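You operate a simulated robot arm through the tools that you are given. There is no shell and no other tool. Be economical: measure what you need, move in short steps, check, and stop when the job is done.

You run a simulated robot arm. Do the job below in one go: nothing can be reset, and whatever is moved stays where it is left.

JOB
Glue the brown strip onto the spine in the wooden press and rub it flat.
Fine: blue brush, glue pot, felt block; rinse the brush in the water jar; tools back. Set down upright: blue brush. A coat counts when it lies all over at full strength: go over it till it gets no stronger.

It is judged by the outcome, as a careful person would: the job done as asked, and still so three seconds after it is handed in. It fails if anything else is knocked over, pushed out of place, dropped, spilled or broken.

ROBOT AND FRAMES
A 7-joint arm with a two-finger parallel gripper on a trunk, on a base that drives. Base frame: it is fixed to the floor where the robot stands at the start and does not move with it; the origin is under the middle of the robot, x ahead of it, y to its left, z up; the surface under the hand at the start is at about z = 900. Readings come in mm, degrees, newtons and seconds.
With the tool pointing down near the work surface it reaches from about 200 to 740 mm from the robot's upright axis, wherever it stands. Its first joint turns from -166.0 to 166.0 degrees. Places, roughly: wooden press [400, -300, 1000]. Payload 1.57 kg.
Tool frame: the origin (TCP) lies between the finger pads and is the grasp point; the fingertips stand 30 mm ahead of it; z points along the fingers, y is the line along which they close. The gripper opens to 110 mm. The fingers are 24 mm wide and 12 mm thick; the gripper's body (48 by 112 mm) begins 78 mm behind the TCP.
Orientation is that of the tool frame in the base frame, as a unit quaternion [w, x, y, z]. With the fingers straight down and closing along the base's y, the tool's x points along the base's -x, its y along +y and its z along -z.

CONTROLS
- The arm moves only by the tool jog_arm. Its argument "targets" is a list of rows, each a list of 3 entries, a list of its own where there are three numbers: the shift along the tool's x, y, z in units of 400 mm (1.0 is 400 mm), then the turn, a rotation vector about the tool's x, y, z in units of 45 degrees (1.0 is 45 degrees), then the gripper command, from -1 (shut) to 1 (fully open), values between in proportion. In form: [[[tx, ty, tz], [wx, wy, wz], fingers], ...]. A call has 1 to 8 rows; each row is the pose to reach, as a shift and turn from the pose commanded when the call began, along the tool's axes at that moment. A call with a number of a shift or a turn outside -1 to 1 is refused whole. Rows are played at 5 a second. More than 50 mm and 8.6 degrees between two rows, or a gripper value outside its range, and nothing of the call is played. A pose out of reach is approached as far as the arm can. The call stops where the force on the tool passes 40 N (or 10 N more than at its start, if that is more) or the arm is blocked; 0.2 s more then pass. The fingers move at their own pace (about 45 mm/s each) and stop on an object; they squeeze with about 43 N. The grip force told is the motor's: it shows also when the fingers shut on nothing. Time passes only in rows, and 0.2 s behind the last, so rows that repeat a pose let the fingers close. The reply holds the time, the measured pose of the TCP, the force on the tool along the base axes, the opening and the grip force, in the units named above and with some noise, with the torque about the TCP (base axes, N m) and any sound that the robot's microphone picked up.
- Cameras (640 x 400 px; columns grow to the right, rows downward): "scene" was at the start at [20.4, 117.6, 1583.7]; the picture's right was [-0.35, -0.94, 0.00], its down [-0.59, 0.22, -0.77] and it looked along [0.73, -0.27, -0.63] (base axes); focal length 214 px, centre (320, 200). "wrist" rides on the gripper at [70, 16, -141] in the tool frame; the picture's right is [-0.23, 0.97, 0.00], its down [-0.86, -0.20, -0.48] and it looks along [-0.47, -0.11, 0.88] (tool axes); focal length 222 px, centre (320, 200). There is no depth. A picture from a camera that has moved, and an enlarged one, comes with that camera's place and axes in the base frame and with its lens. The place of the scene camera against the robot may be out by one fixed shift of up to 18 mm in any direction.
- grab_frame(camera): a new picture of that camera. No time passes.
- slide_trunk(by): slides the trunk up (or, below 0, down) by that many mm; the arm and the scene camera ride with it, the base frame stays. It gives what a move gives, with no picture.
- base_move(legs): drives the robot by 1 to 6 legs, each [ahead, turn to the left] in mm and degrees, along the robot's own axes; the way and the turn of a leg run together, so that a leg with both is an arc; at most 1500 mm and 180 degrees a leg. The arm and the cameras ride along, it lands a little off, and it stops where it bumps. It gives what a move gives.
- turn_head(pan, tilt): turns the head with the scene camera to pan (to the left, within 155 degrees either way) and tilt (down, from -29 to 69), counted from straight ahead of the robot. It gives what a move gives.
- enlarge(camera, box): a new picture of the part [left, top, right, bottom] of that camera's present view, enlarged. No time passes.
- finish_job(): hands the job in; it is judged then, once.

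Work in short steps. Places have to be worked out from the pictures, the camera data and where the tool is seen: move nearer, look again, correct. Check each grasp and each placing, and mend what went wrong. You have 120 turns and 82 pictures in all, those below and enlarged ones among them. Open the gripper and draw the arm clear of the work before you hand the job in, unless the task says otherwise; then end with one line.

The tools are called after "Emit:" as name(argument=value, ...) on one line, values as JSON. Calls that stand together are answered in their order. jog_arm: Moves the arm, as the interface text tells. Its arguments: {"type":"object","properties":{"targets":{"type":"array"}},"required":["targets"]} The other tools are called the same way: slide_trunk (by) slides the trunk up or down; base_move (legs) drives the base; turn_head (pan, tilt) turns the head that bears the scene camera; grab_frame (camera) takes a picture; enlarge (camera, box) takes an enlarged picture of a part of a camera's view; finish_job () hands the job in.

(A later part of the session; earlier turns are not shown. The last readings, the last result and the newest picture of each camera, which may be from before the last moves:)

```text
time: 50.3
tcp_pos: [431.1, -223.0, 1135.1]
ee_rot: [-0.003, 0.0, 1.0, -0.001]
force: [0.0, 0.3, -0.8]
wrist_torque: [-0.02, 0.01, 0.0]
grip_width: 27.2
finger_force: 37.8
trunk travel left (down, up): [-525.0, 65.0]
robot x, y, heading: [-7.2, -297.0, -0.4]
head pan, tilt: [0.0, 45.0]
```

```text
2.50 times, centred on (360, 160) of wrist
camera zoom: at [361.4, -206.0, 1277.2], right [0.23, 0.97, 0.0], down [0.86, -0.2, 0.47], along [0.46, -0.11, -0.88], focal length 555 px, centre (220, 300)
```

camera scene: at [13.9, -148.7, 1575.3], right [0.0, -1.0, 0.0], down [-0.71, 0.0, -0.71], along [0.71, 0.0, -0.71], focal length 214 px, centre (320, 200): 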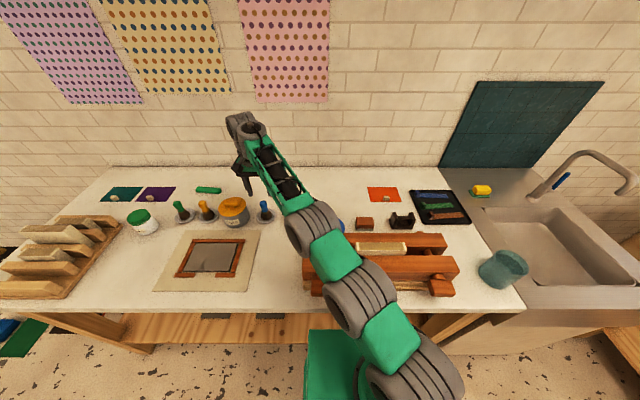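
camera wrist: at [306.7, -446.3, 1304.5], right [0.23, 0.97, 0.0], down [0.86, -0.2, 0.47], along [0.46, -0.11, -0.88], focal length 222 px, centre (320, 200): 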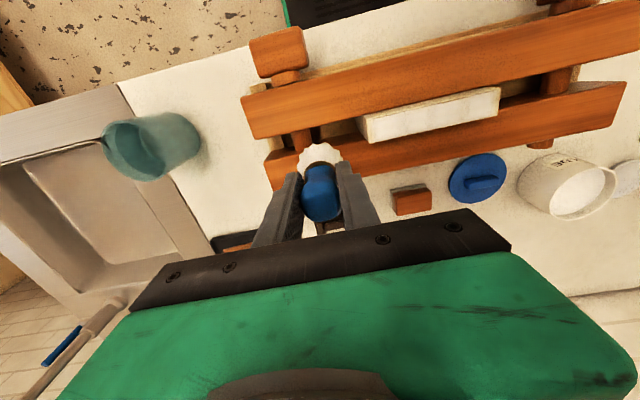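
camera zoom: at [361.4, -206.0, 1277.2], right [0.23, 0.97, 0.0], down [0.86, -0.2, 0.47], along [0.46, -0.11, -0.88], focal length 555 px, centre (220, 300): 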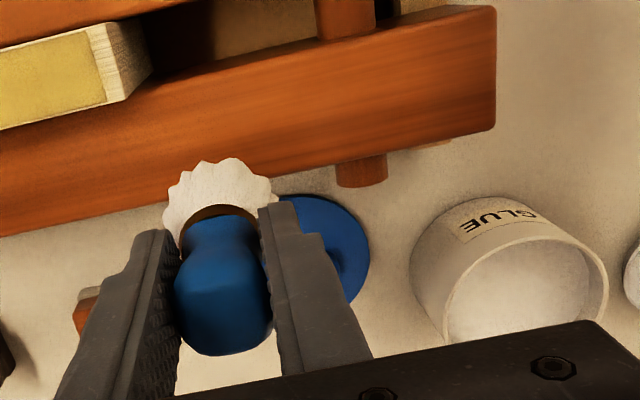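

The spine's coat now looks yellow – it's changed with time. I want a proper look at it.

Emit:
enlarge(camera="scene", box=[280, 210, 480, 310])

```text
3.20 times, centred on (380, 260) of scene
camera zoom: at [13.4, -149.1, 1575.3], right [0.0, -1.0, 0.0], down [-0.71, 0.0, -0.71], along [0.71, 0.0, -0.71], focal length 686 px, centre (128, 8)
```

zoom: 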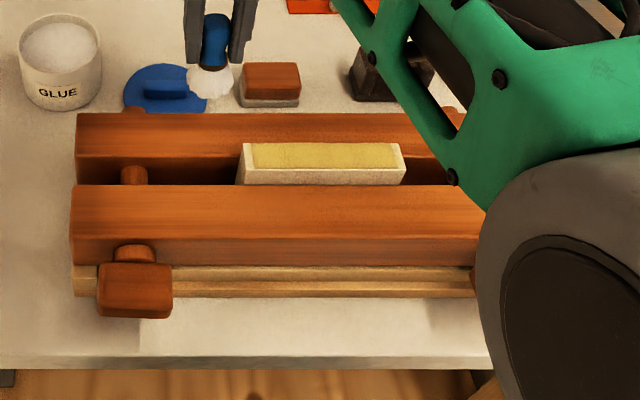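

Colour is evenly pale yellow, so it's drying or going tacky. I'll recoat now with the loaded brush, which refreshes the coat and makes sure it's at full strength, then move faster to the strip.

Emit:
jog_arm(targets=[[[0.07, -0.05, 0], [0, 0, 0], -1], [[0.1375, -0.0975, 0.05], [0, 0, 0], -1], [[0.1375, -0.0975, 0.0925], [0, 0, 0], -1], [[0.1375, -0.17, 0.0925], [0, 0, 0], -1], [[0.1375, -0.24, 0.0925], [0, 0, 0], -1], [[0.1375, -0.31, 0.0925], [0, 0, 0], -1], [[0.1375, -0.38, 0.0925], [0, 0, 0], -1], [[0.1375, -0.43, 0.0925], [0, 0, 0], -1]])

Emit:
enlarge(camera="wrist", box=[220, 60, 520, 240])

```text
time: 52.1
tcp_pos: [375.4, -395.1, 1099.3]
ee_rot: [-0.003, -0.002, 1.0, -0.001]
force: [-0.1, 2.7, 5.8]
wrist_torque: [0.14, -0.08, 0.03]
grip_width: 27.0
finger_force: 38.0
trunk travel left (down, up): [-525.0, 65.0]
robot x, y, heading: [-8.7, -297.0, -0.3]
head pan, tilt: [0.0, 45.0]
```

```text
2.13 times, centred on (370, 150) of wrist
camera zoom: at [306.8, -377.6, 1241.7], right [0.23, 0.97, 0.0], down [0.86, -0.2, 0.47], along [0.46, -0.11, -0.88], focal length 474 px, centre (213, 307)
```

zoom: 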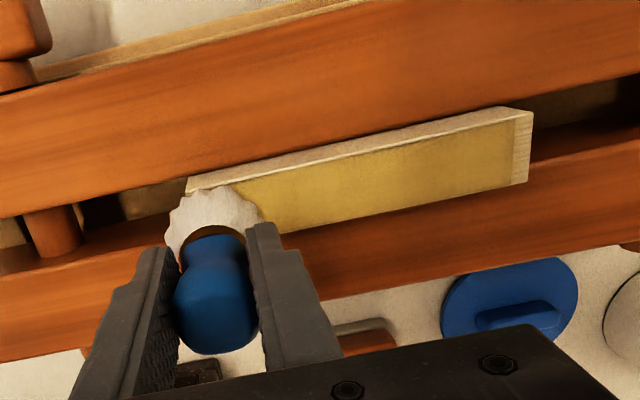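

Brushing over it no longer changes it: the coat is even and has gone tacky. I'll put the brush in its dish now, place the strip while the glue is tacky, and rinse the brush afterwards.

Emit:
jog_arm(targets=[[[0, 0.03, -0.1], [0, 0, 0], -1], [[-0.05, 0.13, -0.11], [0, 0, 0], -1], [[-0.1, 0.23, -0.11], [0, 0, 0], -1], [[-0.15, 0.335, -0.11], [0, 0, 0], -1], [[-0.2, 0.44, -0.11], [0, 0, 0], -1], [[-0.25, 0.545, -0.11], [0, 0, 0], -1], [[-0.3, 0.65, -0.11], [0, 0, 0], -1], [[-0.35, 0.75, -0.1], [0, 0, 0], -1]])

Emit:
jog_arm(targets=[[[-0.05, 0.1, 0.02], [0, 0, 0], -1], [[-0.1, 0.2, 0.04], [0, 0, 0], -1], [[-0.15, 0.3, 0.07], [0, 0, 0], -1], [[-0.19, 0.4, 0.1], [0, 0, 0], -1], [[-0.2075, 0.435, 0.15], [0, 0, 0], -1], [[-0.2075, 0.435, 0.15], [0, 0, 0], -1]])

Emit:
grab_frame(camera="wrist")

```text
time: 53.9
tcp_pos: [517.3, -91.4, 1137.0]
ee_rot: [-0.003, 0.0, 1.0, -0.001]
force: [-0.9, 0.4, -0.2]
wrist_torque: [0.01, -0.01, -0.01]
grip_width: 27.4
finger_force: 37.7
trunk travel left (down, up): [-525.0, 65.0]
robot x, y, heading: [-7.1, -292.0, -0.0]
head pan, tilt: [0.0, 45.0]
```

```text
time: 55.3
tcp_pos: [593.3, 76.3, 1074.8]
ee_rot: [-0.002, 0.0, 1.0, -0.001]
force: [-0.8, -0.4, -0.6]
wrist_torque: [0.01, -0.02, -0.03]
grip_width: 27.6
finger_force: 37.3
out of reach, approached as far as the arm can: row 5, 6
trunk travel left (down, up): [-525.0, 65.0]
robot x, y, heading: [-9.1, -297.7, -0.4]
head pan, tilt: [0.0, 45.0]
```

```text
43 pictures are left
camera wrist: at [524.0, 93.5, 1216.5], right [0.23, 0.97, 0.0], down [0.86, -0.2, 0.47], along [0.46, -0.11, -0.88], focal length 222 px, centre (320, 200)
```

wrist: 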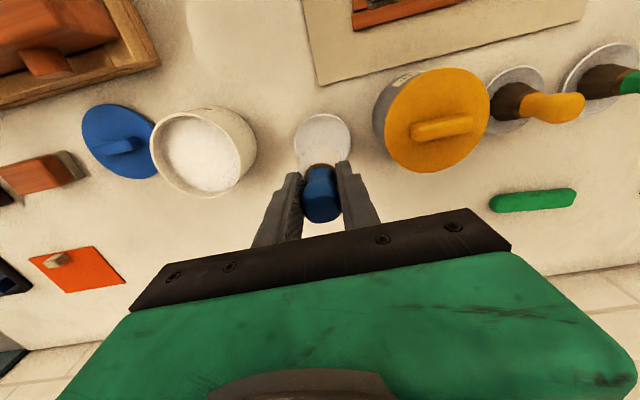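

Dish centre about (597,79). I lower part way and read the pose.

Emit:
jog_arm(targets=[[[0, 0, 0.08], [0, 0, 0], -1], [[0, 0, 0.16], [0, 0, 0], -1], [[0, 0, 0.16], [0, 0, 0], -1]])

```text
time: 56.1
tcp_pos: [592.1, 75.7, 1009.8]
ee_rot: [-0.003, -0.001, 1.0, 0.0]
force: [-0.4, 0.1, -1.4]
wrist_torque: [-0.04, 0.0, 0.0]
grip_width: 27.2
finger_force: 37.9
trunk travel left (down, up): [-525.0, 65.0]
robot x, y, heading: [-10.0, -297.4, -0.1]
head pan, tilt: [0.0, 45.0]
```

I correct by +5, +3 mm and set it down at the grasp height.

Emit:
jog_arm(targets=[[[-0.0125, 0.008, 0.03], [0, 0, 0], -1], [[-0.0125, 0.008, 0.055], [0, 0, 0], -1], [[-0.0125, 0.008, 0.069], [0, 0, 0], -1], [[-0.0125, 0.008, 0.072], [0, 0, 0], -1]])

```text
time: 57.1
tcp_pos: [596.1, 79.7, 981.2]
ee_rot: [-0.002, -0.002, 1.0, -0.001]
force: [0.0, -0.5, -1.1]
wrist_torque: [0.04, 0.0, 0.0]
grip_width: 27.2
finger_force: 38.0
trunk travel left (down, up): [-525.0, 65.0]
robot x, y, heading: [-9.1, -297.2, -0.0]
head pan, tilt: [0.0, 45.0]
```

No contact yet, so a couple of mm more.

Emit:
jog_arm(targets=[[[0, 0, 0.004], [0, 0, 0], -1], [[0, 0, 0.008], [0, 0, 0], -1], [[0, 0, 0.008], [0, 0, 0], -1]])

```text
time: 57.9
tcp_pos: [597.7, 78.7, 978.8]
ee_rot: [-0.002, 0.0, 1.0, -0.001]
force: [0.4, -0.1, -0.2]
wrist_torque: [0.04, 0.0, -0.03]
grip_width: 27.2
finger_force: 37.4
trunk travel left (down, up): [-525.0, 65.0]
robot x, y, heading: [-8.8, -295.9, -0.2]
head pan, tilt: [0.0, 45.0]
```

Emit:
jog_arm(targets=[[[0, 0, 0.005], [0, 0, 0], -1], [[0, 0, 0.01], [0, 0, 0], -1], [[0, 0, 0.01], [0, 0, 0], -1]])

Emit:
enlarge(camera="wrist", box=[200, 60, 440, 220])

```text
time: 58.7
tcp_pos: [596.8, 79.2, 974.5]
ee_rot: [-0.001, -0.001, 1.0, -0.002]
force: [0.5, 0.0, 3.9]
wrist_torque: [0.03, -0.08, -0.03]
grip_width: 27.2
finger_force: 37.4
trunk travel left (down, up): [-525.0, 65.0]
robot x, y, heading: [-9.1, -295.8, -0.1]
head pan, tilt: [0.0, 45.0]
```

```text
2.50 times, centred on (320, 140) of wrist
camera zoom: at [528.0, 95.9, 1116.9], right [0.23, 0.97, 0.0], down [0.86, -0.2, 0.48], along [0.46, -0.11, -0.88], focal length 555 px, centre (320, 350)
```

zoom: 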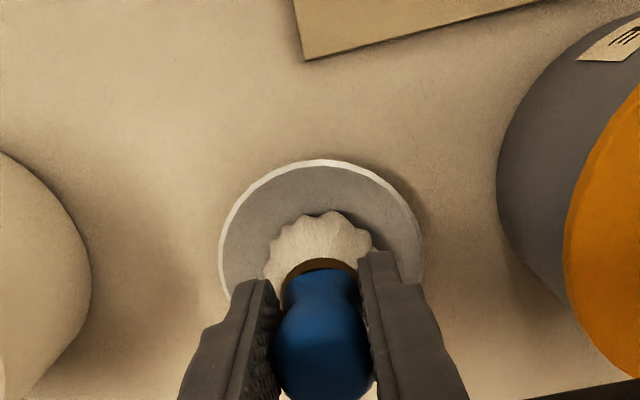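

Seated in the dish with 4 N. I release, lift clear, and check it stands while heading for the strip.

Emit:
jog_arm(targets=[[[0, 0, 0], [0, 0, 0], 0.1], [[0, 0, 0], [0, 0, 0], 0.1], [[0, 0, -0.08], [0, 0, 0], 0.1], [[0, 0, -0.18], [0, 0, 0], 0.1], [[0.06, -0.06, -0.27], [0, 0, 0], 0.1], [[0.14, -0.12, -0.33], [0, 0, 0], 0.1], [[0.2, -0.2, -0.38], [0, 0, 0], 0.1]])

Emit:
grab_frame(camera="wrist")

Emit:
enlarge(camera="scene", box=[220, 160, 480, 310])

```text
time: 60.3
tcp_pos: [518.7, -1.7, 1127.4]
ee_rot: [-0.003, 0.0, 1.0, -0.001]
force: [0.3, 0.2, 0.9]
wrist_torque: [0.0, -0.01, -0.01]
grip_width: 60.4
finger_force: 0.0
trunk travel left (down, up): [-525.0, 65.0]
robot x, y, heading: [-6.3, -297.1, -0.2]
head pan, tilt: [0.0, 45.0]
```

```text
41 pictures are left
camera wrist: at [449.2, 15.1, 1269.6], right [0.23, 0.97, 0.0], down [0.86, -0.2, 0.47], along [0.46, -0.11, -0.88], focal length 222 px, centre (320, 200)
```

wrist: 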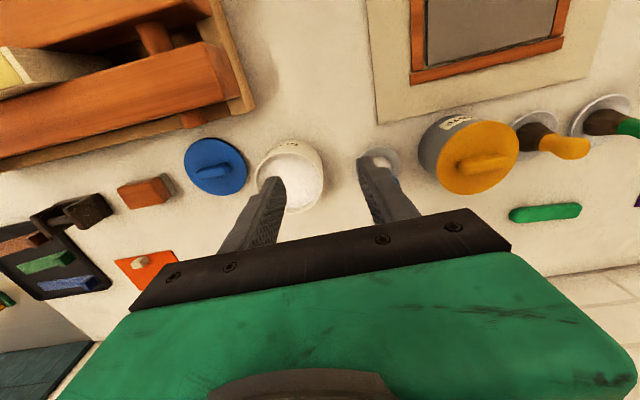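

```text
2.46 times, centred on (350, 235) of scene
camera zoom: at [13.6, -149.1, 1575.3], right [0.0, -1.0, 0.0], down [-0.71, 0.0, -0.71], along [0.71, 0.0, -0.71], focal length 528 px, centre (246, 114)
```

zoom: 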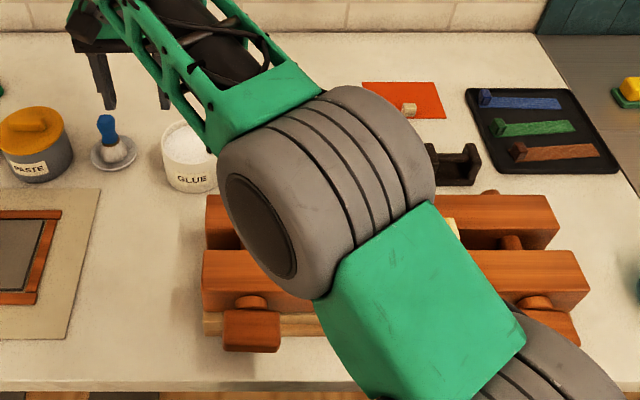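

The brush stands upright in its dish. Off to the strip tray.

Emit:
jog_arm(targets=[[[0, -0.106, 0.01], [0, 0, 0], 0.1], [[0, -0.212, 0.02], [0, 0, 0], 0.1], [[0, -0.318, 0.03], [0, 0, 0], 0.1], [[-0.01, -0.424, 0.04], [0, 0, 0], 0.1], [[-0.02, -0.53, 0.04], [0, 0, 0], 0.1], [[-0.03, -0.636, 0.04], [0, 0, 0], 0.1], [[-0.04, -0.742, 0.04], [0, 0, 0], 0.1], [[-0.05, -0.848, 0.04], [0, 0, 0], 0.1]])

Emit:
jog_arm(targets=[[[-0.02, -0.1, 0.02], [0, 0, 0], 0.1], [[-0.04, -0.2, 0.04], [0, 0, 0], 0.1], [[-0.06, -0.3, 0.06], [0, 0, 0], 0.1], [[-0.08, -0.4, 0.08], [0, 0, 0], 0.1], [[-0.1, -0.5, 0.1], [0, 0, 0], 0.1], [[-0.12, -0.6, 0.12], [0, 0, 0], 0.1], [[-0.13, -0.655, 0.125], [0, 0, 0], 0.1]])

Emit:
enlarge(camera="wrist", box=[180, 80, 420, 230])

```text
time: 62.1
tcp_pos: [537.9, -341.0, 1112.7]
ee_rot: [-0.003, -0.001, 1.0, -0.001]
force: [0.2, 0.0, 0.3]
wrist_torque: [0.0, -0.02, -0.03]
grip_width: 60.5
finger_force: 0.0
trunk travel left (down, up): [-525.0, 65.0]
robot x, y, heading: [-6.5, -295.2, -0.3]
head pan, tilt: [0.0, 45.0]
```

```text
time: 63.7
tcp_pos: [591.2, -601.1, 1061.1]
ee_rot: [-0.002, 0.0, 1.0, 0.0]
force: [0.2, -0.4, 0.3]
wrist_torque: [-0.02, 0.0, -0.02]
grip_width: 60.5
finger_force: 0.1
trunk travel left (down, up): [-525.0, 65.0]
robot x, y, heading: [-5.4, -297.3, -0.3]
head pan, tilt: [0.0, 45.0]
```

```text
2.67 times, centred on (300, 155) of wrist
camera zoom: at [521.2, -585.1, 1202.9], right [0.23, 0.97, 0.0], down [0.86, -0.2, 0.47], along [0.46, -0.11, -0.88], focal length 592 px, centre (373, 320)
```

zoom: 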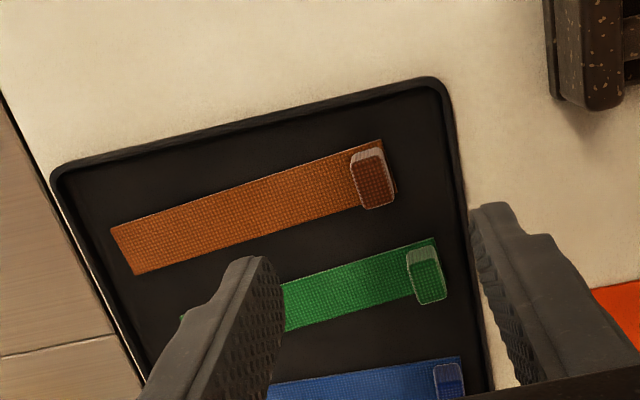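

The tab's a box of about 14 (y) × 22 mm (x), centred near (594,-602), top z≈925, and the strip is yawed about 4°. I turn the hand 4°, narrow the fingers to 40 mm and come down above it to check.

Emit:
jog_arm(targets=[[[-0.0075, -0.0025, 0.08], [0, 0, -0.089], -0.27], [[-0.0075, -0.0025, 0.16], [0, 0, -0.089], -0.27], [[-0.0075, -0.0025, 0.22], [0, 0, -0.089], -0.27]])

Emit:
enlarge(camera="wrist", box=[200, 80, 440, 230])

```text
time: 64.5
tcp_pos: [592.3, -603.7, 973.3]
ee_rot: [-0.002, -0.035, 0.999, -0.001]
force: [0.8, 0.2, -0.2]
wrist_torque: [-0.04, -0.01, 0.01]
grip_width: 40.3
finger_force: 0.0
trunk travel left (down, up): [-525.0, 65.0]
robot x, y, heading: [-7.0, -296.4, -0.4]
head pan, tilt: [0.0, 45.0]
```

```text
2.67 times, centred on (320, 155) of wrist
camera zoom: at [523.0, -591.0, 1115.2], right [0.16, 0.99, 0.0], down [0.87, -0.14, 0.47], along [0.47, -0.08, -0.88], focal length 592 px, centre (320, 320)
```

zoom: 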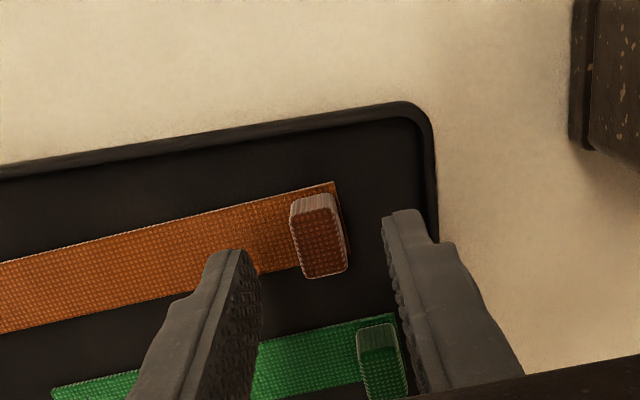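

Tab top at (593,-602.5), centred under the TCP. I go down to z≈942 and close.

Emit:
jog_arm(targets=[[[-0.001, 0.003, 0.05], [0, 0, 0], -0.27], [[-0.001, 0.003, 0.077], [0, 0, 0], -0.27], [[-0.001, 0.003, 0.077], [0, 0, 0], -1], [[-0.001, 0.003, 0.077], [0, 0, 0], -1], [[-0.001, 0.003, 0.077], [0, 0, 0], -1]])

Emit:
enlarge(camera="wrist", box=[200, 80, 440, 230])

```text
time: 65.7
tcp_pos: [592.9, -602.0, 943.2]
ee_rot: [-0.003, -0.035, 0.999, 0.0]
force: [0.6, 0.5, 1.3]
wrist_torque: [0.01, 0.0, 0.03]
grip_width: 14.4
finger_force: 25.6
trunk travel left (down, up): [-525.0, 65.0]
robot x, y, heading: [-5.5, -294.9, -0.4]
head pan, tilt: [0.0, 45.0]
```

```text
2.67 times, centred on (320, 155) of wrist
camera zoom: at [523.3, -590.2, 1084.6], right [0.16, 0.99, 0.0], down [0.87, -0.14, 0.47], along [0.47, -0.08, -0.88], focal length 592 px, centre (320, 320)
```

zoom: 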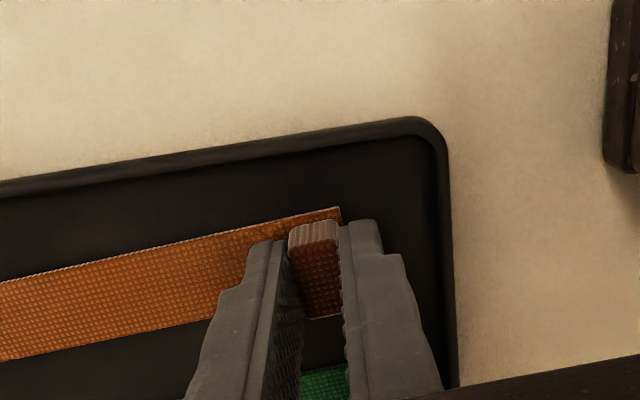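

The tab is held (14.4 mm). I lift straight up and start toward the press, checking that only the brown strip came along.

Emit:
jog_arm(targets=[[[0, 0, -0.06], [0, 0, 0], -1], [[0, 0, -0.15], [0, 0, 0], -1], [[0, 0, -0.26], [0, 0, 0], -1], [[0, 0, -0.37], [0, 0, 0], -1], [[0.0535, 0.0975, -0.42], [0, 0, 0], -1], [[0.107, 0.195, -0.45], [0, 0, 0.03], -1], [[0.16, 0.293, -0.46], [0, 0, 0.06], -1], [[0.214, 0.39, -0.46], [0, 0, 0.089], -1]])

Emit:
grab_frame(camera="wrist")

Emit:
enlarge(camera="scene", box=[280, 160, 520, 310])

```text
time: 67.5
tcp_pos: [497.2, -452.5, 1127.5]
ee_rot: [-0.002, 0.001, 1.0, 0.0]
force: [-0.5, -0.3, -0.8]
wrist_torque: [0.02, -0.02, 0.03]
grip_width: 14.1
finger_force: 30.6
trunk travel left (down, up): [-525.0, 65.0]
robot x, y, heading: [-9.4, -297.4, -0.3]
head pan, tilt: [0.0, 45.0]
```

```text
36 pictures are left
camera wrist: at [428.0, -434.4, 1269.2], right [0.23, 0.97, 0.0], down [0.86, -0.2, 0.47], along [0.46, -0.11, -0.88], focal length 222 px, centre (320, 200)
```

wrist: 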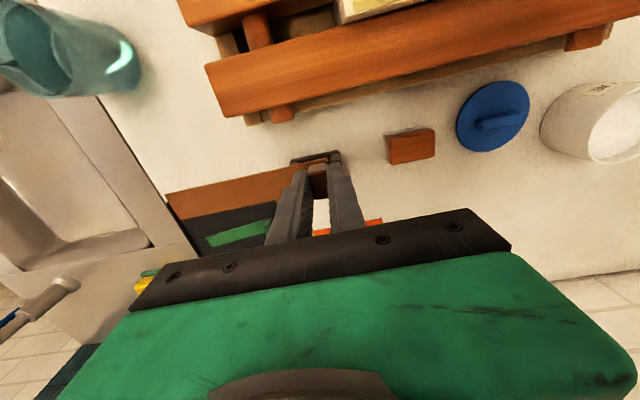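

```text
2.67 times, centred on (400, 235) of scene
camera zoom: at [13.3, -148.4, 1575.2], right [0.0, -1.0, 0.0], down [-0.71, 0.0, -0.71], along [0.71, 0.0, -0.71], focal length 572 px, centre (107, 107)
```

zoom: 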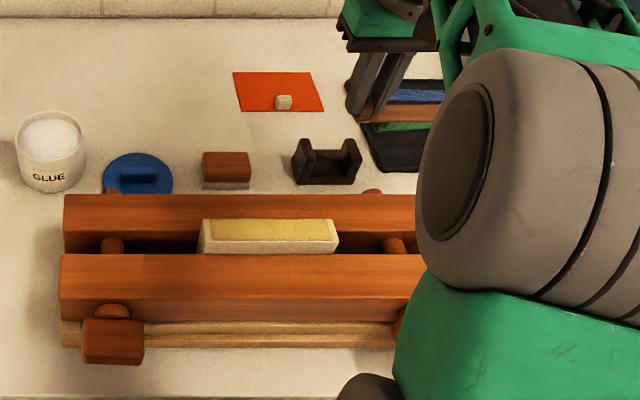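

The strip is held level and the glue still looks the same tacky yellow. I carry it over the spine.

Emit:
jog_arm(targets=[[[0.05, 0.08, 0], [0, 0, 0], -1], [[0.1, 0.16, 0], [0, 0, 0], -1], [[0.155, 0.245, 0], [0, 0, 0], -1], [[0.21, 0.33, 0], [0, 0, 0], -1], [[0.26, 0.41, 0], [0, 0, 0], -1], [[0.3025, 0.471, 0.02], [0, 0, 0], -1], [[0.3025, 0.471, 0.06], [0, 0, 0], -1]])

Emit:
grab_frame(camera="wrist")

Emit:
enlarge(camera="scene", box=[280, 200, 480, 310])

```text
time: 69.1
tcp_pos: [376.6, -263.5, 1103.6]
ee_rot: [-0.003, 0.001, 1.0, -0.001]
force: [0.0, 0.5, -0.5]
wrist_torque: [0.0, 0.01, 0.02]
grip_width: 14.3
finger_force: 30.5
trunk travel left (down, up): [-525.0, 65.0]
robot x, y, heading: [-9.5, -294.4, -0.4]
head pan, tilt: [0.0, 45.0]
```

```text
34 pictures are left
camera wrist: at [307.5, -246.4, 1245.8], right [0.23, 0.97, 0.0], down [0.86, -0.2, 0.47], along [0.46, -0.11, -0.88], focal length 222 px, centre (320, 200)
```

wrist: 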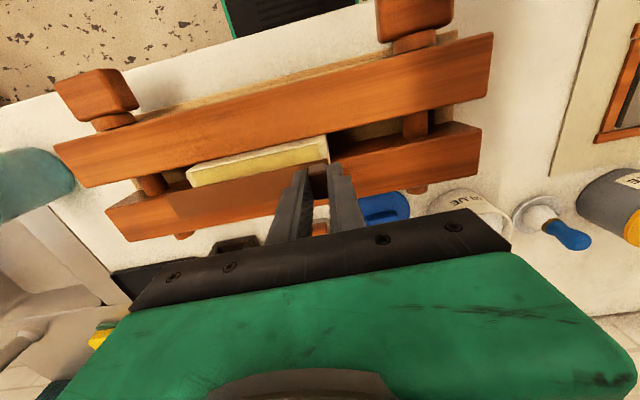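

```text
3.20 times, centred on (380, 255) of scene
camera zoom: at [13.8, -148.9, 1575.3], right [0.0, -1.0, 0.0], down [-0.71, 0.0, -0.71], along [0.71, 0.0, -0.71], focal length 686 px, centre (128, 24)
```

zoom: 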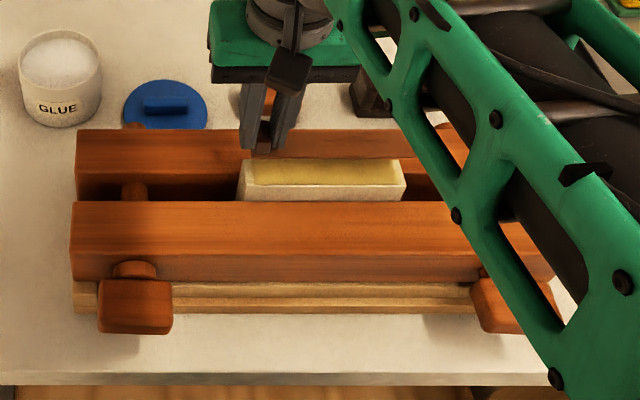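

The brown strip is hard to see against the wood, so I zoom in.

Emit:
enlarge(camera="wrist", box=[90, 110, 390, 260])

```text
2.13 times, centred on (240, 185) of wrist
camera zoom: at [307.5, -246.4, 1245.8], right [0.23, 0.97, 0.0], down [0.86, -0.2, 0.47], along [0.46, -0.11, -0.88], focal length 474 px, centre (491, 232)
```

zoom: 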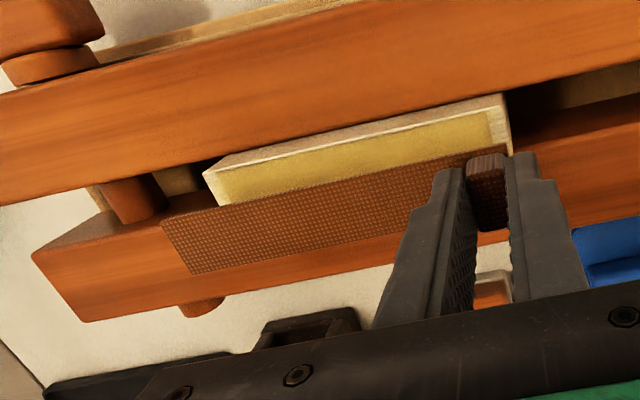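

The strip's free end is at about (377,-404), aligned with the spine. I lower it toward contact in small steps.

Emit:
jog_arm(targets=[[[0, 0, 0.04], [0, 0, 0], -1], [[0, 0, 0.075], [0, 0, 0], -1], [[0, 0, 0.09], [0, 0, 0], -1], [[0, 0, 0.095], [0, 0, 0], -1], [[0, 0, 0.095], [0, 0, 0], -1]])

Emit:
enlarge(camera="wrist", box=[90, 90, 390, 240])

```text
time: 70.3
tcp_pos: [376.7, -264.0, 1068.0]
ee_rot: [0.0, 0.0, 1.0, 0.0]
force: [1.0, -0.7, 21.0]
wrist_torque: [-0.05, 0.03, -0.01]
grip_width: 14.5
finger_force: 30.8
trunk travel left (down, up): [-525.0, 65.0]
robot x, y, heading: [-11.4, -296.2, -0.5]
head pan, tilt: [0.0, 45.0]
```

```text
2.13 times, centred on (240, 165) of wrist
camera zoom: at [306.4, -246.8, 1209.4], right [0.23, 0.97, 0.0], down [0.86, -0.2, 0.48], along [0.47, -0.11, -0.88], focal length 474 px, centre (491, 275)
```

zoom: 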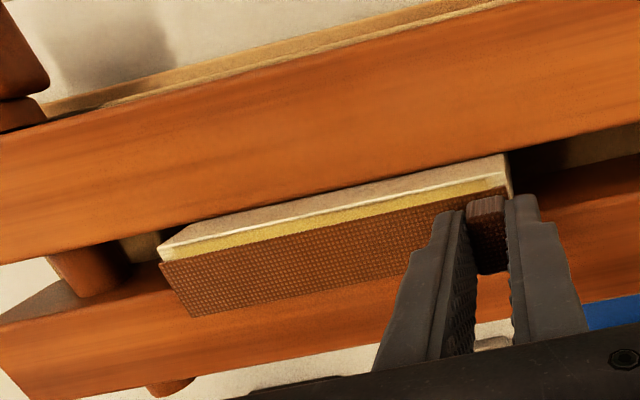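

It touches at TCP z≈1069 (spine top ≈1031), but glue still shows along the near edge: the strip sits about 4.5 mm too far in x and about 3 mm too far toward −y. I lift it slightly, shift, and look again.

Emit:
jog_arm(targets=[[[0, 0, -0.02], [0, 0, 0], -1], [[0, 0, -0.035], [0, 0, 0], -1], [[0.01125, 0.0075, -0.035], [0, 0, 0], -1], [[0.01125, 0.0075, -0.025], [0, 0, 0], -1]])

Emit:
enlarge(camera="wrist", box=[90, 90, 390, 240])

```text
time: 71.3
tcp_pos: [372.2, -261.1, 1074.4]
ee_rot: [-0.002, -0.001, 1.0, -0.001]
force: [-0.2, 0.0, 0.0]
wrist_torque: [-0.02, -0.01, 0.03]
grip_width: 14.2
finger_force: 30.5
trunk travel left (down, up): [-525.0, 65.0]
robot x, y, heading: [-10.2, -295.4, -0.4]
head pan, tilt: [0.0, 45.0]
```

```text
2.13 times, centred on (240, 165) of wrist
camera zoom: at [302.6, -243.9, 1217.4], right [0.23, 0.97, 0.0], down [0.86, -0.2, 0.47], along [0.46, -0.11, -0.88], focal length 474 px, centre (491, 275)
```

zoom: 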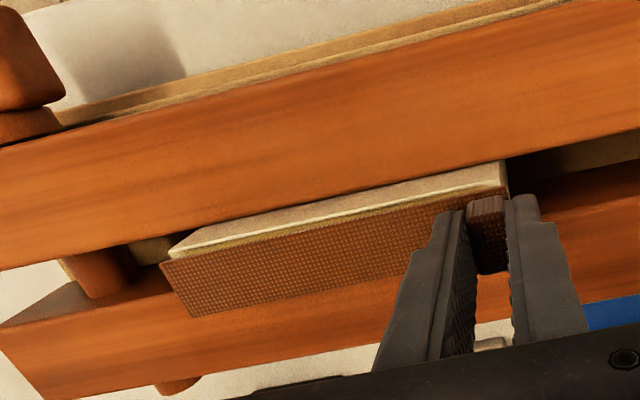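

Now it lines up: the thin yellow line left is just parallax from the 6 mm gap. I press it down gently.

Emit:
jog_arm(targets=[[[0, 0, 0.008], [0, 0, 0], -1], [[0, 0, 0.014], [0, 0, 0], -1], [[0, 0, 0.019], [0, 0, 0], -1], [[0, 0, 0.019], [0, 0, 0], -1]])

Emit:
enlarge(camera="wrist", box=[90, 90, 390, 240])

```text
time: 72.3
tcp_pos: [371.2, -260.5, 1068.6]
ee_rot: [-0.004, -0.001, 1.0, -0.001]
force: [-0.3, -0.3, 1.6]
wrist_torque: [0.02, -0.01, -0.04]
grip_width: 14.5
finger_force: 30.5
trunk travel left (down, up): [-525.0, 65.0]
robot x, y, heading: [-9.8, -294.7, -0.3]
head pan, tilt: [0.0, 45.0]
```

```text
2.13 times, centred on (240, 165) of wrist
camera zoom: at [302.3, -243.9, 1210.0], right [0.23, 0.97, 0.0], down [0.86, -0.2, 0.47], along [0.46, -0.11, -0.88], focal length 474 px, centre (491, 275)
```

zoom: 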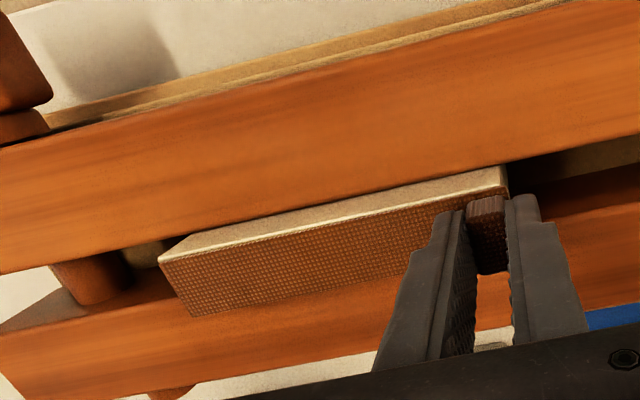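

It aligns perfectly. I press ~2 mm more for a bond, hold, release, and lift away.

Emit:
jog_arm(targets=[[[0, 0, 0.005], [0, 0, 0], -1], [[0, 0, 0.005], [0, 0, 0], -1], [[0, 0, 0.003], [0, 0, 0], -0.27], [[0, 0, 0.0], [0, 0, 0], -0.27], [[0, 0, 0.0], [0, 0, 0], -0.27], [[0, 0, -0.06], [0, 0, 0], -0.27], [[0, 0, -0.15], [0, 0, 0], -0.27]])

Emit:
enlarge(camera="wrist", box=[90, 90, 490, 290])

```text
time: 73.9
tcp_pos: [371.6, -260.2, 1128.4]
ee_rot: [-0.003, 0.0, 1.0, 0.0]
force: [0.3, 0.2, 0.4]
wrist_torque: [-0.02, 0.01, 0.01]
grip_width: 39.9
finger_force: 0.0
trunk travel left (down, up): [-525.0, 65.0]
robot x, y, heading: [-6.9, -296.9, -0.1]
head pan, tilt: [0.0, 45.0]
```

```text
1.60 times, centred on (290, 190) of wrist
camera zoom: at [302.6, -244.1, 1269.9], right [0.23, 0.97, 0.0], down [0.86, -0.2, 0.47], along [0.46, -0.11, -0.88], focal length 355 px, centre (368, 216)
```

zoom: 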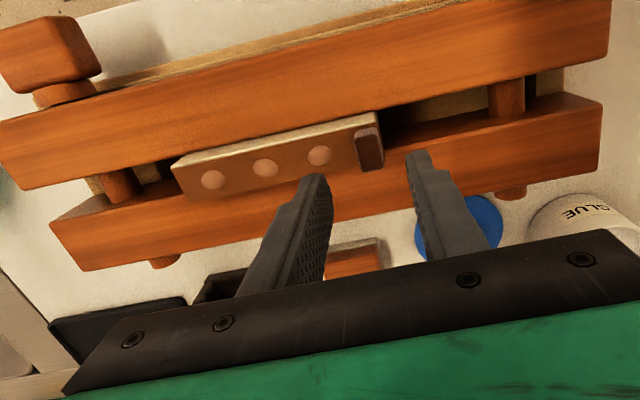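

The strip has stuck, with three visible bubbles to rub out. Next I fetch the felt block at about (547,-322).

Emit:
jog_arm(targets=[[[-0.1, -0.04, 0], [0, 0, 0], 0.3], [[-0.2, -0.08, 0], [0, 0, 0], 0.3], [[-0.3, -0.12, 0.03], [0, 0, 0], 0.3], [[-0.4, -0.15, 0.09], [0, 0, 0], 0.3], [[-0.42, -0.15, 0.15], [0, 0, 0], 0.3]])

Emit:
enlarge(camera="wrist", box=[200, 60, 440, 220])

```text
time: 75.1
tcp_pos: [540.6, -320.8, 1068.1]
ee_rot: [-0.003, 0.0, 1.0, 0.0]
force: [-0.2, 0.0, 0.5]
wrist_torque: [0.02, -0.01, 0.03]
grip_width: 71.6
finger_force: 0.1
trunk travel left (down, up): [-525.0, 65.0]
robot x, y, heading: [-8.2, -300.3, -0.3]
head pan, tilt: [0.0, 45.0]
```

```text
2.50 times, centred on (320, 140) of wrist
camera zoom: at [471.2, -304.1, 1209.2], right [0.23, 0.97, 0.0], down [0.86, -0.2, 0.47], along [0.46, -0.11, -0.88], focal length 555 px, centre (320, 350)
```

zoom: 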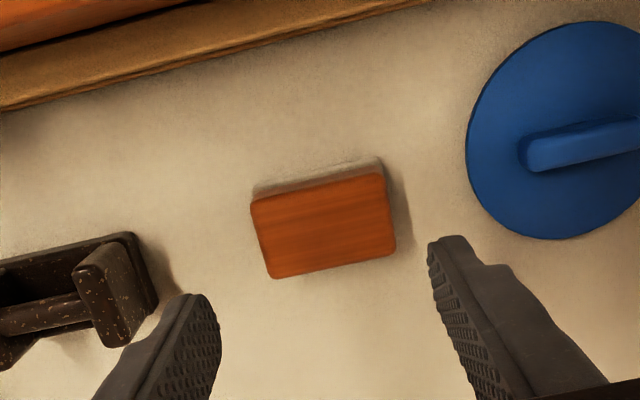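

The block is about 66 mm (y) × 42 mm (x), centred near (546,-320). Gripping across x lets it rub right up to the tab, so I turn the hand 90°.

Emit:
jog_arm(targets=[[[-0.005, 0.001, 0], [0, 0, -0.18], 0.1], [[-0.01, 0.002, 0], [0, 0, -0.36], 0.1], [[-0.0135, 0.002, 0], [0, 0, -0.54], 0.1], [[-0.0135, 0.002, 0], [0, 0, -0.72], 0.1], [[-0.0135, 0.002, 0], [0, 0, -0.9], 0.1], [[-0.0135, 0.002, 0], [0, 0, -1.0], 0.1]])

Emit:
jog_arm(targets=[[[0, 0, 0], [0, 0, -0.18], 0.1], [[0, 0, 0], [0, 0, -0.36], 0.1], [[0, 0, 0], [0, 0, -0.54], 0.1], [[0, 0, 0], [0, 0, -0.72], 0.1], [[0, 0, 0], [0, 0, -0.9], 0.1], [[0, 0, 0.02], [0, 0, -1.0], 0.1], [[0, 0, 0.05], [0, 0, -1.0], 0.1]])

Emit:
grab_frame(camera="wrist")

```text
time: 76.5
tcp_pos: [545.8, -320.4, 1067.9]
ee_rot: [-0.002, -0.384, 0.923, 0.0]
force: [-1.2, 0.1, -0.7]
wrist_torque: [-0.01, 0.01, 0.03]
grip_width: 60.4
finger_force: 0.1
trunk travel left (down, up): [-525.0, 65.0]
robot x, y, heading: [-7.4, -298.1, -0.3]
head pan, tilt: [0.0, 45.0]
```

```text
time: 78.1
tcp_pos: [544.0, -320.9, 1046.0]
ee_rot: [0.002, 0.708, -0.706, -0.002]
force: [0.3, 1.0, -0.7]
wrist_torque: [0.0, -0.01, 0.0]
grip_width: 60.2
finger_force: 0.0
trunk travel left (down, up): [-525.0, 65.0]
robot x, y, heading: [-6.7, -298.1, -0.2]
head pan, tilt: [0.0, 45.0]
```

```text
26 pictures are left
camera wrist: at [529.6, -389.1, 1188.6], right [-0.97, 0.23, 0.01], down [0.2, 0.86, 0.48], along [0.1, 0.46, -0.88], focal length 222 px, centre (320, 200)
```

wrist: 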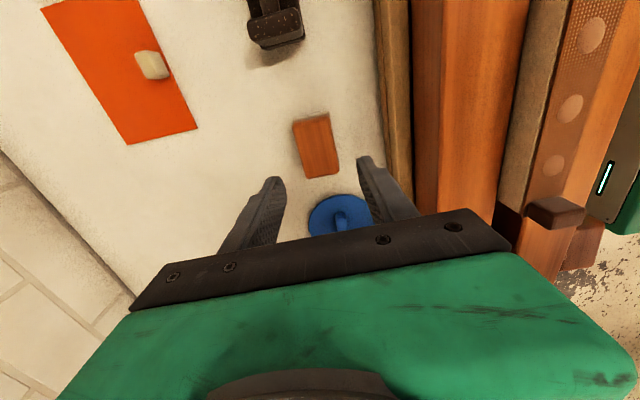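

The block is at about (545.5,-322) with its top near z≈920, fingers straddling it in x. I descend with the force guard and close.

Emit:
jog_arm(targets=[[[0.003, -0.004, 0.1], [0, 0, 0], 0.1], [[0.003, -0.004, 0.19], [0, 0, 0], 0.1], [[0.003, -0.004, 0.25], [0, 0, 0], 0.1], [[0.003, -0.004, 0.268], [0, 0, 0], 0.1], [[0.003, -0.004, 0.268], [0, 0, 0], -1], [[0.003, -0.004, 0.268], [0, 0, 0], -1], [[0.003, -0.004, 0.268], [0, 0, 0], -1]])

Emit:
enlarge(camera="wrist", box=[200, 60, 440, 220])

```text
time: 79.7
tcp_pos: [547.1, -322.0, 940.1]
ee_rot: [0.002, 0.707, -0.707, -0.002]
force: [0.0, 0.2, -0.3]
wrist_torque: [0.0, -0.01, -0.03]
grip_width: 44.2
finger_force: 31.3
trunk travel left (down, up): [-525.0, 65.0]
robot x, y, heading: [-11.0, -295.8, -0.2]
head pan, tilt: [0.0, 45.0]
```

```text
2.50 times, centred on (320, 140) of wrist
camera zoom: at [531.0, -390.8, 1081.6], right [-0.97, 0.23, 0.01], down [0.2, 0.86, 0.48], along [0.1, 0.46, -0.88], focal length 555 px, centre (320, 350)
```

zoom: 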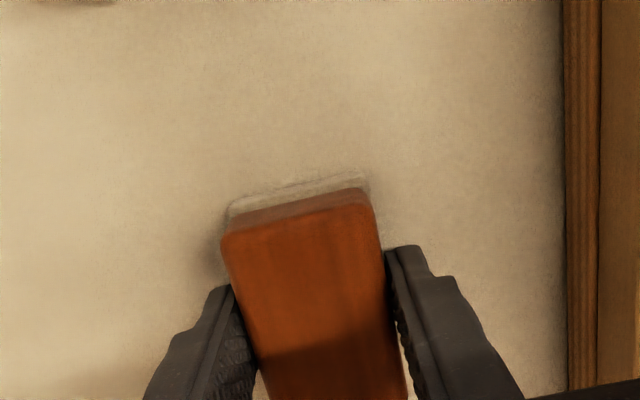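

Held firmly (44 mm), felt sole about 40 mm under the TCP. I lift and carry it over the strip.

Emit:
jog_arm(targets=[[[0, 0, -0.1], [0, 0, 0], -1], [[0, 0, -0.22], [0, 0, 0], -1], [[0, 0, -0.33], [0, 0, 0], -1], [[0, 0, -0.43], [0, 0, 0], -1], [[0.01, 0.11, -0.43], [0, 0, 0], -1], [[0.02, 0.22, -0.43], [0, 0, 0], -1], [[0.0325, 0.33, -0.43], [0, 0, 0], -1], [[0.0325, 0.436, -0.43], [0, 0, 0], -1]])

Emit:
grab_frame(camera="wrist")

```text
time: 81.5
tcp_pos: [371.4, -333.4, 1112.6]
ee_rot: [0.003, 0.708, -0.707, -0.001]
force: [0.1, -0.7, -1.8]
wrist_torque: [-0.04, -0.01, 0.0]
grip_width: 43.7
finger_force: 43.2
trunk travel left (down, up): [-525.0, 65.0]
robot x, y, heading: [-9.6, -297.9, -0.3]
head pan, tilt: [0.0, 45.0]
```

```text
24 pictures are left
camera wrist: at [355.7, -403.1, 1254.5], right [-0.97, 0.23, 0.0], down [0.2, 0.86, 0.48], along [0.1, 0.46, -0.88], focal length 222 px, centre (320, 200)
```

wrist: 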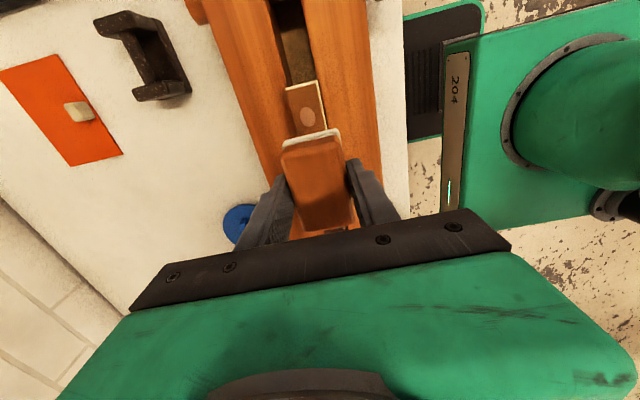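

Aligned over the strip. I lower till the felt touches.

Emit:
jog_arm(targets=[[[0, 0, 0.05], [0, 0, 0], -1], [[0, 0, 0.085], [0, 0, 0], -1], [[0, 0, 0.095], [0, 0, 0], -1], [[0, 0, 0.1], [0, 0, 0], -1], [[0, 0, 0.1], [0, 0, 0], -1]])

```text
time: 82.7
tcp_pos: [372.4, -334.9, 1071.6]
ee_rot: [0.003, 0.708, -0.706, -0.001]
force: [-0.3, -0.2, -1.6]
wrist_torque: [-0.01, 0.0, -0.01]
grip_width: 43.9
finger_force: 43.1
trunk travel left (down, up): [-525.0, 65.0]
robot x, y, heading: [-8.5, -296.7, -0.2]
head pan, tilt: [0.0, 45.0]
```

Emit:
jog_arm(targets=[[[0, 0, 0.005], [0, 0, 0], -1], [[0, 0, 0.01], [0, 0, 0], -1], [[0, 0, 0.01], [0, 0, 0], -1]])

```text
time: 83.5
tcp_pos: [371.9, -334.8, 1071.3]
ee_rot: [0.0, 0.707, -0.707, 0.002]
force: [0.3, 0.3, 28.8]
wrist_torque: [0.14, 0.12, -0.01]
grip_width: 44.1
finger_force: 43.4
trunk travel left (down, up): [-525.0, 65.0]
robot x, y, heading: [-10.2, -296.5, -0.3]
head pan, tilt: [0.0, 45.0]
```

Firm contact at 29 N. I ease off slightly and rub back and forth along the strip, stopping short of the tab.

Emit:
jog_arm(targets=[[[-0.035, 0, -0.003], [0, 0, 0], -1], [[-0.075, 0, -0.003], [0, 0, 0], -1], [[-0.03, 0, -0.003], [0, 0, 0], -1], [[0.015, 0, -0.003], [0, 0, 0], -1], [[0.06, 0, -0.003], [0, 0, 0], -1], [[0.1025, 0, -0.003], [0, 0, 0], -1], [[0.06, 0, -0.003], [0, 0, 0], -1], [[0.0, 0, -0.003], [0, 0, 0], -1]])

Emit:
jog_arm(targets=[[[-0.035, 0, 0], [0, 0, 0], -1], [[-0.077, 0, 0], [0, 0, 0], -1], [[-0.03, 0, 0], [0, 0, 0], -1], [[0.015, 0, 0], [0, 0, 0], -1], [[0.06, 0, 0], [0, 0, 0], -1], [[0.105, 0, 0], [0, 0, 0], -1], [[0.105, 0, -0.05], [0, 0, 0], -1], [[0.205, 0, -0.12], [0, 0, 0], -1]])

Emit:
grab_frame(camera="scene")

```text
time: 85.3
tcp_pos: [372.2, -334.4, 1070.7]
ee_rot: [-0.002, -0.707, 0.708, 0.001]
force: [0.1, -10.5, 28.4]
wrist_torque: [-1.06, 0.06, 0.0]
grip_width: 44.1
finger_force: 43.5
trunk travel left (down, up): [-525.0, 65.0]
robot x, y, heading: [-8.4, -299.1, -0.2]
head pan, tilt: [0.0, 45.0]
```

```text
time: 87.1
tcp_pos: [373.7, -417.5, 1115.9]
ee_rot: [-0.003, -0.707, 0.707, 0.002]
force: [-0.5, -0.2, -0.6]
wrist_torque: [-0.04, 0.03, 0.02]
grip_width: 44.3
finger_force: 43.2
trunk travel left (down, up): [-525.0, 65.0]
robot x, y, heading: [-6.1, -296.1, -0.3]
head pan, tilt: [0.0, 45.0]
```

```text
23 pictures are left
camera scene: at [14.2, -149.4, 1575.1], right [-0.01, -1.0, 0.0], down [-0.71, 0.0, -0.71], along [0.71, 0.0, -0.71], focal length 214 px, centre (320, 200)
```

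scene: 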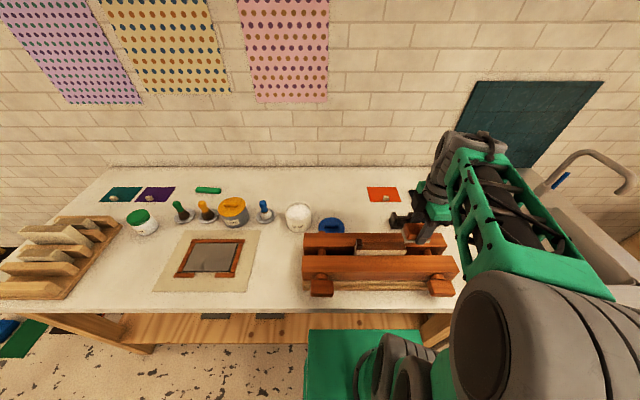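

Emit:
enlarge(camera="scene", box=[330, 215, 450, 275])

```text
5.33 times, centred on (390, 245) of scene
camera zoom: at [14.2, -149.4, 1575.1], right [-0.01, -1.0, 0.0], down [-0.71, 0.0, -0.71], along [0.71, 0.0, -0.71], focal length 1144 px, centre (-53, -40)
```

zoom: 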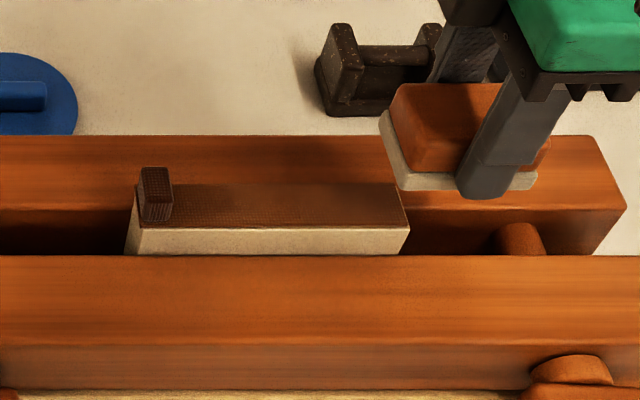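

Bubbles are gone and the strip's darkened as bonded, with perhaps a lighter patch at the −y end. One more rub pass covers both ends.

Emit:
jog_arm(targets=[[[-0.08, 0, 0.06], [0, 0, 0], -1], [[-0.08, 0, 0.1], [0, 0, 0], -1], [[-0.08, 0, 0.1165], [0, 0, 0], -1], [[-0.13, 0, 0.1165], [0, 0, 0], -1], [[-0.18, 0, 0.1165], [0, 0, 0], -1], [[-0.23, 0, 0.1165], [0, 0, 0], -1], [[-0.28, 0, 0.1165], [0, 0, 0], -1], [[-0.285, 0, 0.1165], [0, 0, 0], -1]])

Emit:
jog_arm(targets=[[[0.05, 0, 0], [0, 0, 0], -1], [[0.1, 0, 0], [0, 0, 0], -1], [[0.15, 0, 0], [0, 0, 0], -1], [[0.2, 0, 0], [0, 0, 0], -1], [[0.2, 0, -0.06], [0, 0, 0], -1], [[0.2, -0.02, -0.12], [0, 0, 0], -1]])

```text
time: 88.9
tcp_pos: [372.5, -303.6, 1071.1]
ee_rot: [-0.002, -0.707, 0.708, 0.001]
force: [-0.4, -7.9, 5.3]
wrist_torque: [-0.63, -0.01, 0.01]
grip_width: 44.1
finger_force: 42.9
trunk travel left (down, up): [-525.0, 65.0]
robot x, y, heading: [-10.7, -297.4, -0.2]
head pan, tilt: [0.0, 45.0]
```

```text
time: 90.3
tcp_pos: [380.4, -381.0, 1119.4]
ee_rot: [0.003, 0.707, -0.707, -0.001]
force: [-0.6, -0.2, -1.6]
wrist_torque: [0.01, 0.02, 0.0]
grip_width: 43.8
finger_force: 43.0
trunk travel left (down, up): [-525.0, 65.0]
robot x, y, heading: [-10.2, -297.8, -0.5]
head pan, tilt: [0.0, 45.0]
```

Now I return the felt block to its place at (546.5,-322).

Emit:
jog_arm(targets=[[[-0.03, -0.1, 0], [0, 0, 0], -1], [[-0.07, -0.2, 0], [0, 0, 0], -1], [[-0.11, -0.3, 0], [0, 0, 0], -1], [[-0.1475, -0.4, 0], [0, 0, 0], -1], [[-0.1475, -0.415, 0.1], [0, 0, 0], -1], [[-0.1475, -0.415, 0.2], [0, 0, 0], -1], [[-0.1475, -0.415, 0.3], [0, 0, 0], -1], [[-0.1475, -0.415, 0.38], [0, 0, 0], -1]])

Emit:
enlarge(camera="scene", box=[310, 205, 450, 275])

```text
time: 92.1
tcp_pos: [546.6, -323.0, 966.2]
ee_rot: [0.002, 0.708, -0.707, -0.001]
force: [-0.5, -0.3, -0.3]
wrist_torque: [0.02, 0.0, 0.0]
grip_width: 44.0
finger_force: 43.5
trunk travel left (down, up): [-525.0, 65.0]
robot x, y, heading: [-5.6, -301.2, -0.3]
head pan, tilt: [0.0, 45.0]
```

```text
4.57 times, centred on (380, 240) of scene
camera zoom: at [14.2, -149.0, 1575.3], right [0.0, -1.0, 0.0], down [-0.71, 0.0, -0.71], along [0.71, 0.0, -0.71], focal length 980 px, centre (46, 17)
```

zoom: 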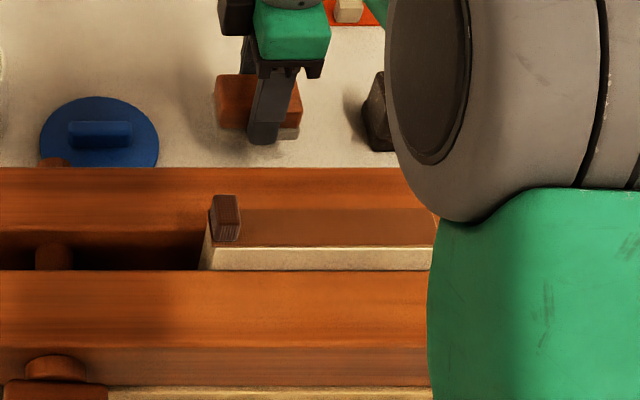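

Down the last 26 mm with the force checked, then release.

Emit:
jog_arm(targets=[[[-0.002, 0, 0.04], [0, 0, 0], -1], [[-0.002, 0, 0.06], [0, 0, 0], -1], [[-0.002, 0, 0.066], [0, 0, 0], -1], [[-0.002, 0, 0.07], [0, 0, 0], -1], [[-0.002, 0, 0.07], [0, 0, 0], -1]])

```text
time: 93.3
tcp_pos: [545.1, -322.1, 939.1]
ee_rot: [0.002, 0.708, -0.706, -0.001]
force: [-0.5, -0.8, -1.2]
wrist_torque: [-0.04, -0.03, 0.01]
grip_width: 44.0
finger_force: 42.6
trunk travel left (down, up): [-525.0, 65.0]
robot x, y, heading: [-10.0, -297.8, 0.0]
head pan, tilt: [0.0, 45.0]
```

Emit:
jog_arm(targets=[[[0, 0, 0.003], [0, 0, 0], -1], [[0, 0, 0.006], [0, 0, 0], -1], [[0, 0, 0.006], [0, 0, 0], -1]])

```text
time: 94.1
tcp_pos: [544.7, -322.3, 937.4]
ee_rot: [-0.001, -0.706, 0.708, 0.001]
force: [1.1, -0.6, 16.2]
wrist_torque: [-0.25, 0.23, -0.01]
grip_width: 43.9
finger_force: 42.8
trunk travel left (down, up): [-525.0, 65.0]
robot x, y, heading: [-9.7, -294.5, -0.6]
head pan, tilt: [0.0, 45.0]
```

Seated. I release, rise clear and start turning the hand back.

Emit:
jog_arm(targets=[[[0, 0, 0], [0, 0, 0], 0.1], [[0, 0, 0], [0, 0, 0], 0.1], [[0, 0, -0.09], [0, 0, 0], 0.1], [[0, 0, -0.2], [0, 0, 0], 0.1], [[0, 0, -0.31], [0, 0, 0.15], 0.1], [[0, 0, -0.4], [0, 0, 0.33], 0.1], [[0, -0.0, -0.45], [0, 0, 0.51], 0.1], [[0, -0.0, -0.45], [0, 0, 0.69], 0.1]])

Emit:
grab_frame(camera="wrist")

```text
time: 95.9
tcp_pos: [547.7, -321.4, 1115.1]
ee_rot: [-0.003, -0.492, 0.871, 0.001]
force: [1.0, 0.6, -0.3]
wrist_torque: [0.0, -0.02, 0.02]
grip_width: 60.5
finger_force: 0.0
trunk travel left (down, up): [-525.0, 65.0]
robot x, y, heading: [-6.9, -295.4, -0.3]
head pan, tilt: [0.0, 45.0]
```

```text
20 pictures are left
camera wrist: at [497.5, -372.3, 1258.4], right [-0.72, 0.7, 0.0], down [0.62, 0.63, 0.47], along [0.33, 0.34, -0.88], focal length 222 px, centre (320, 200)
```

wrist: 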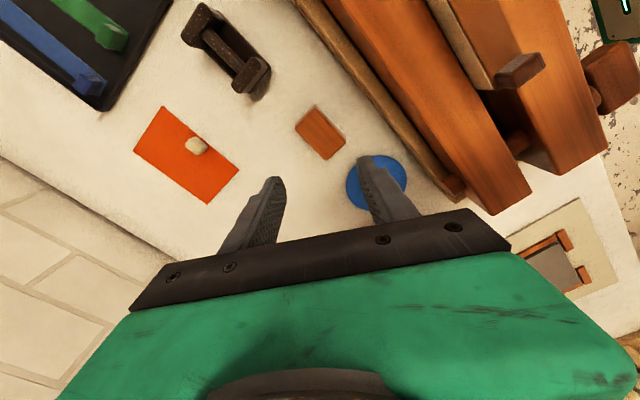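

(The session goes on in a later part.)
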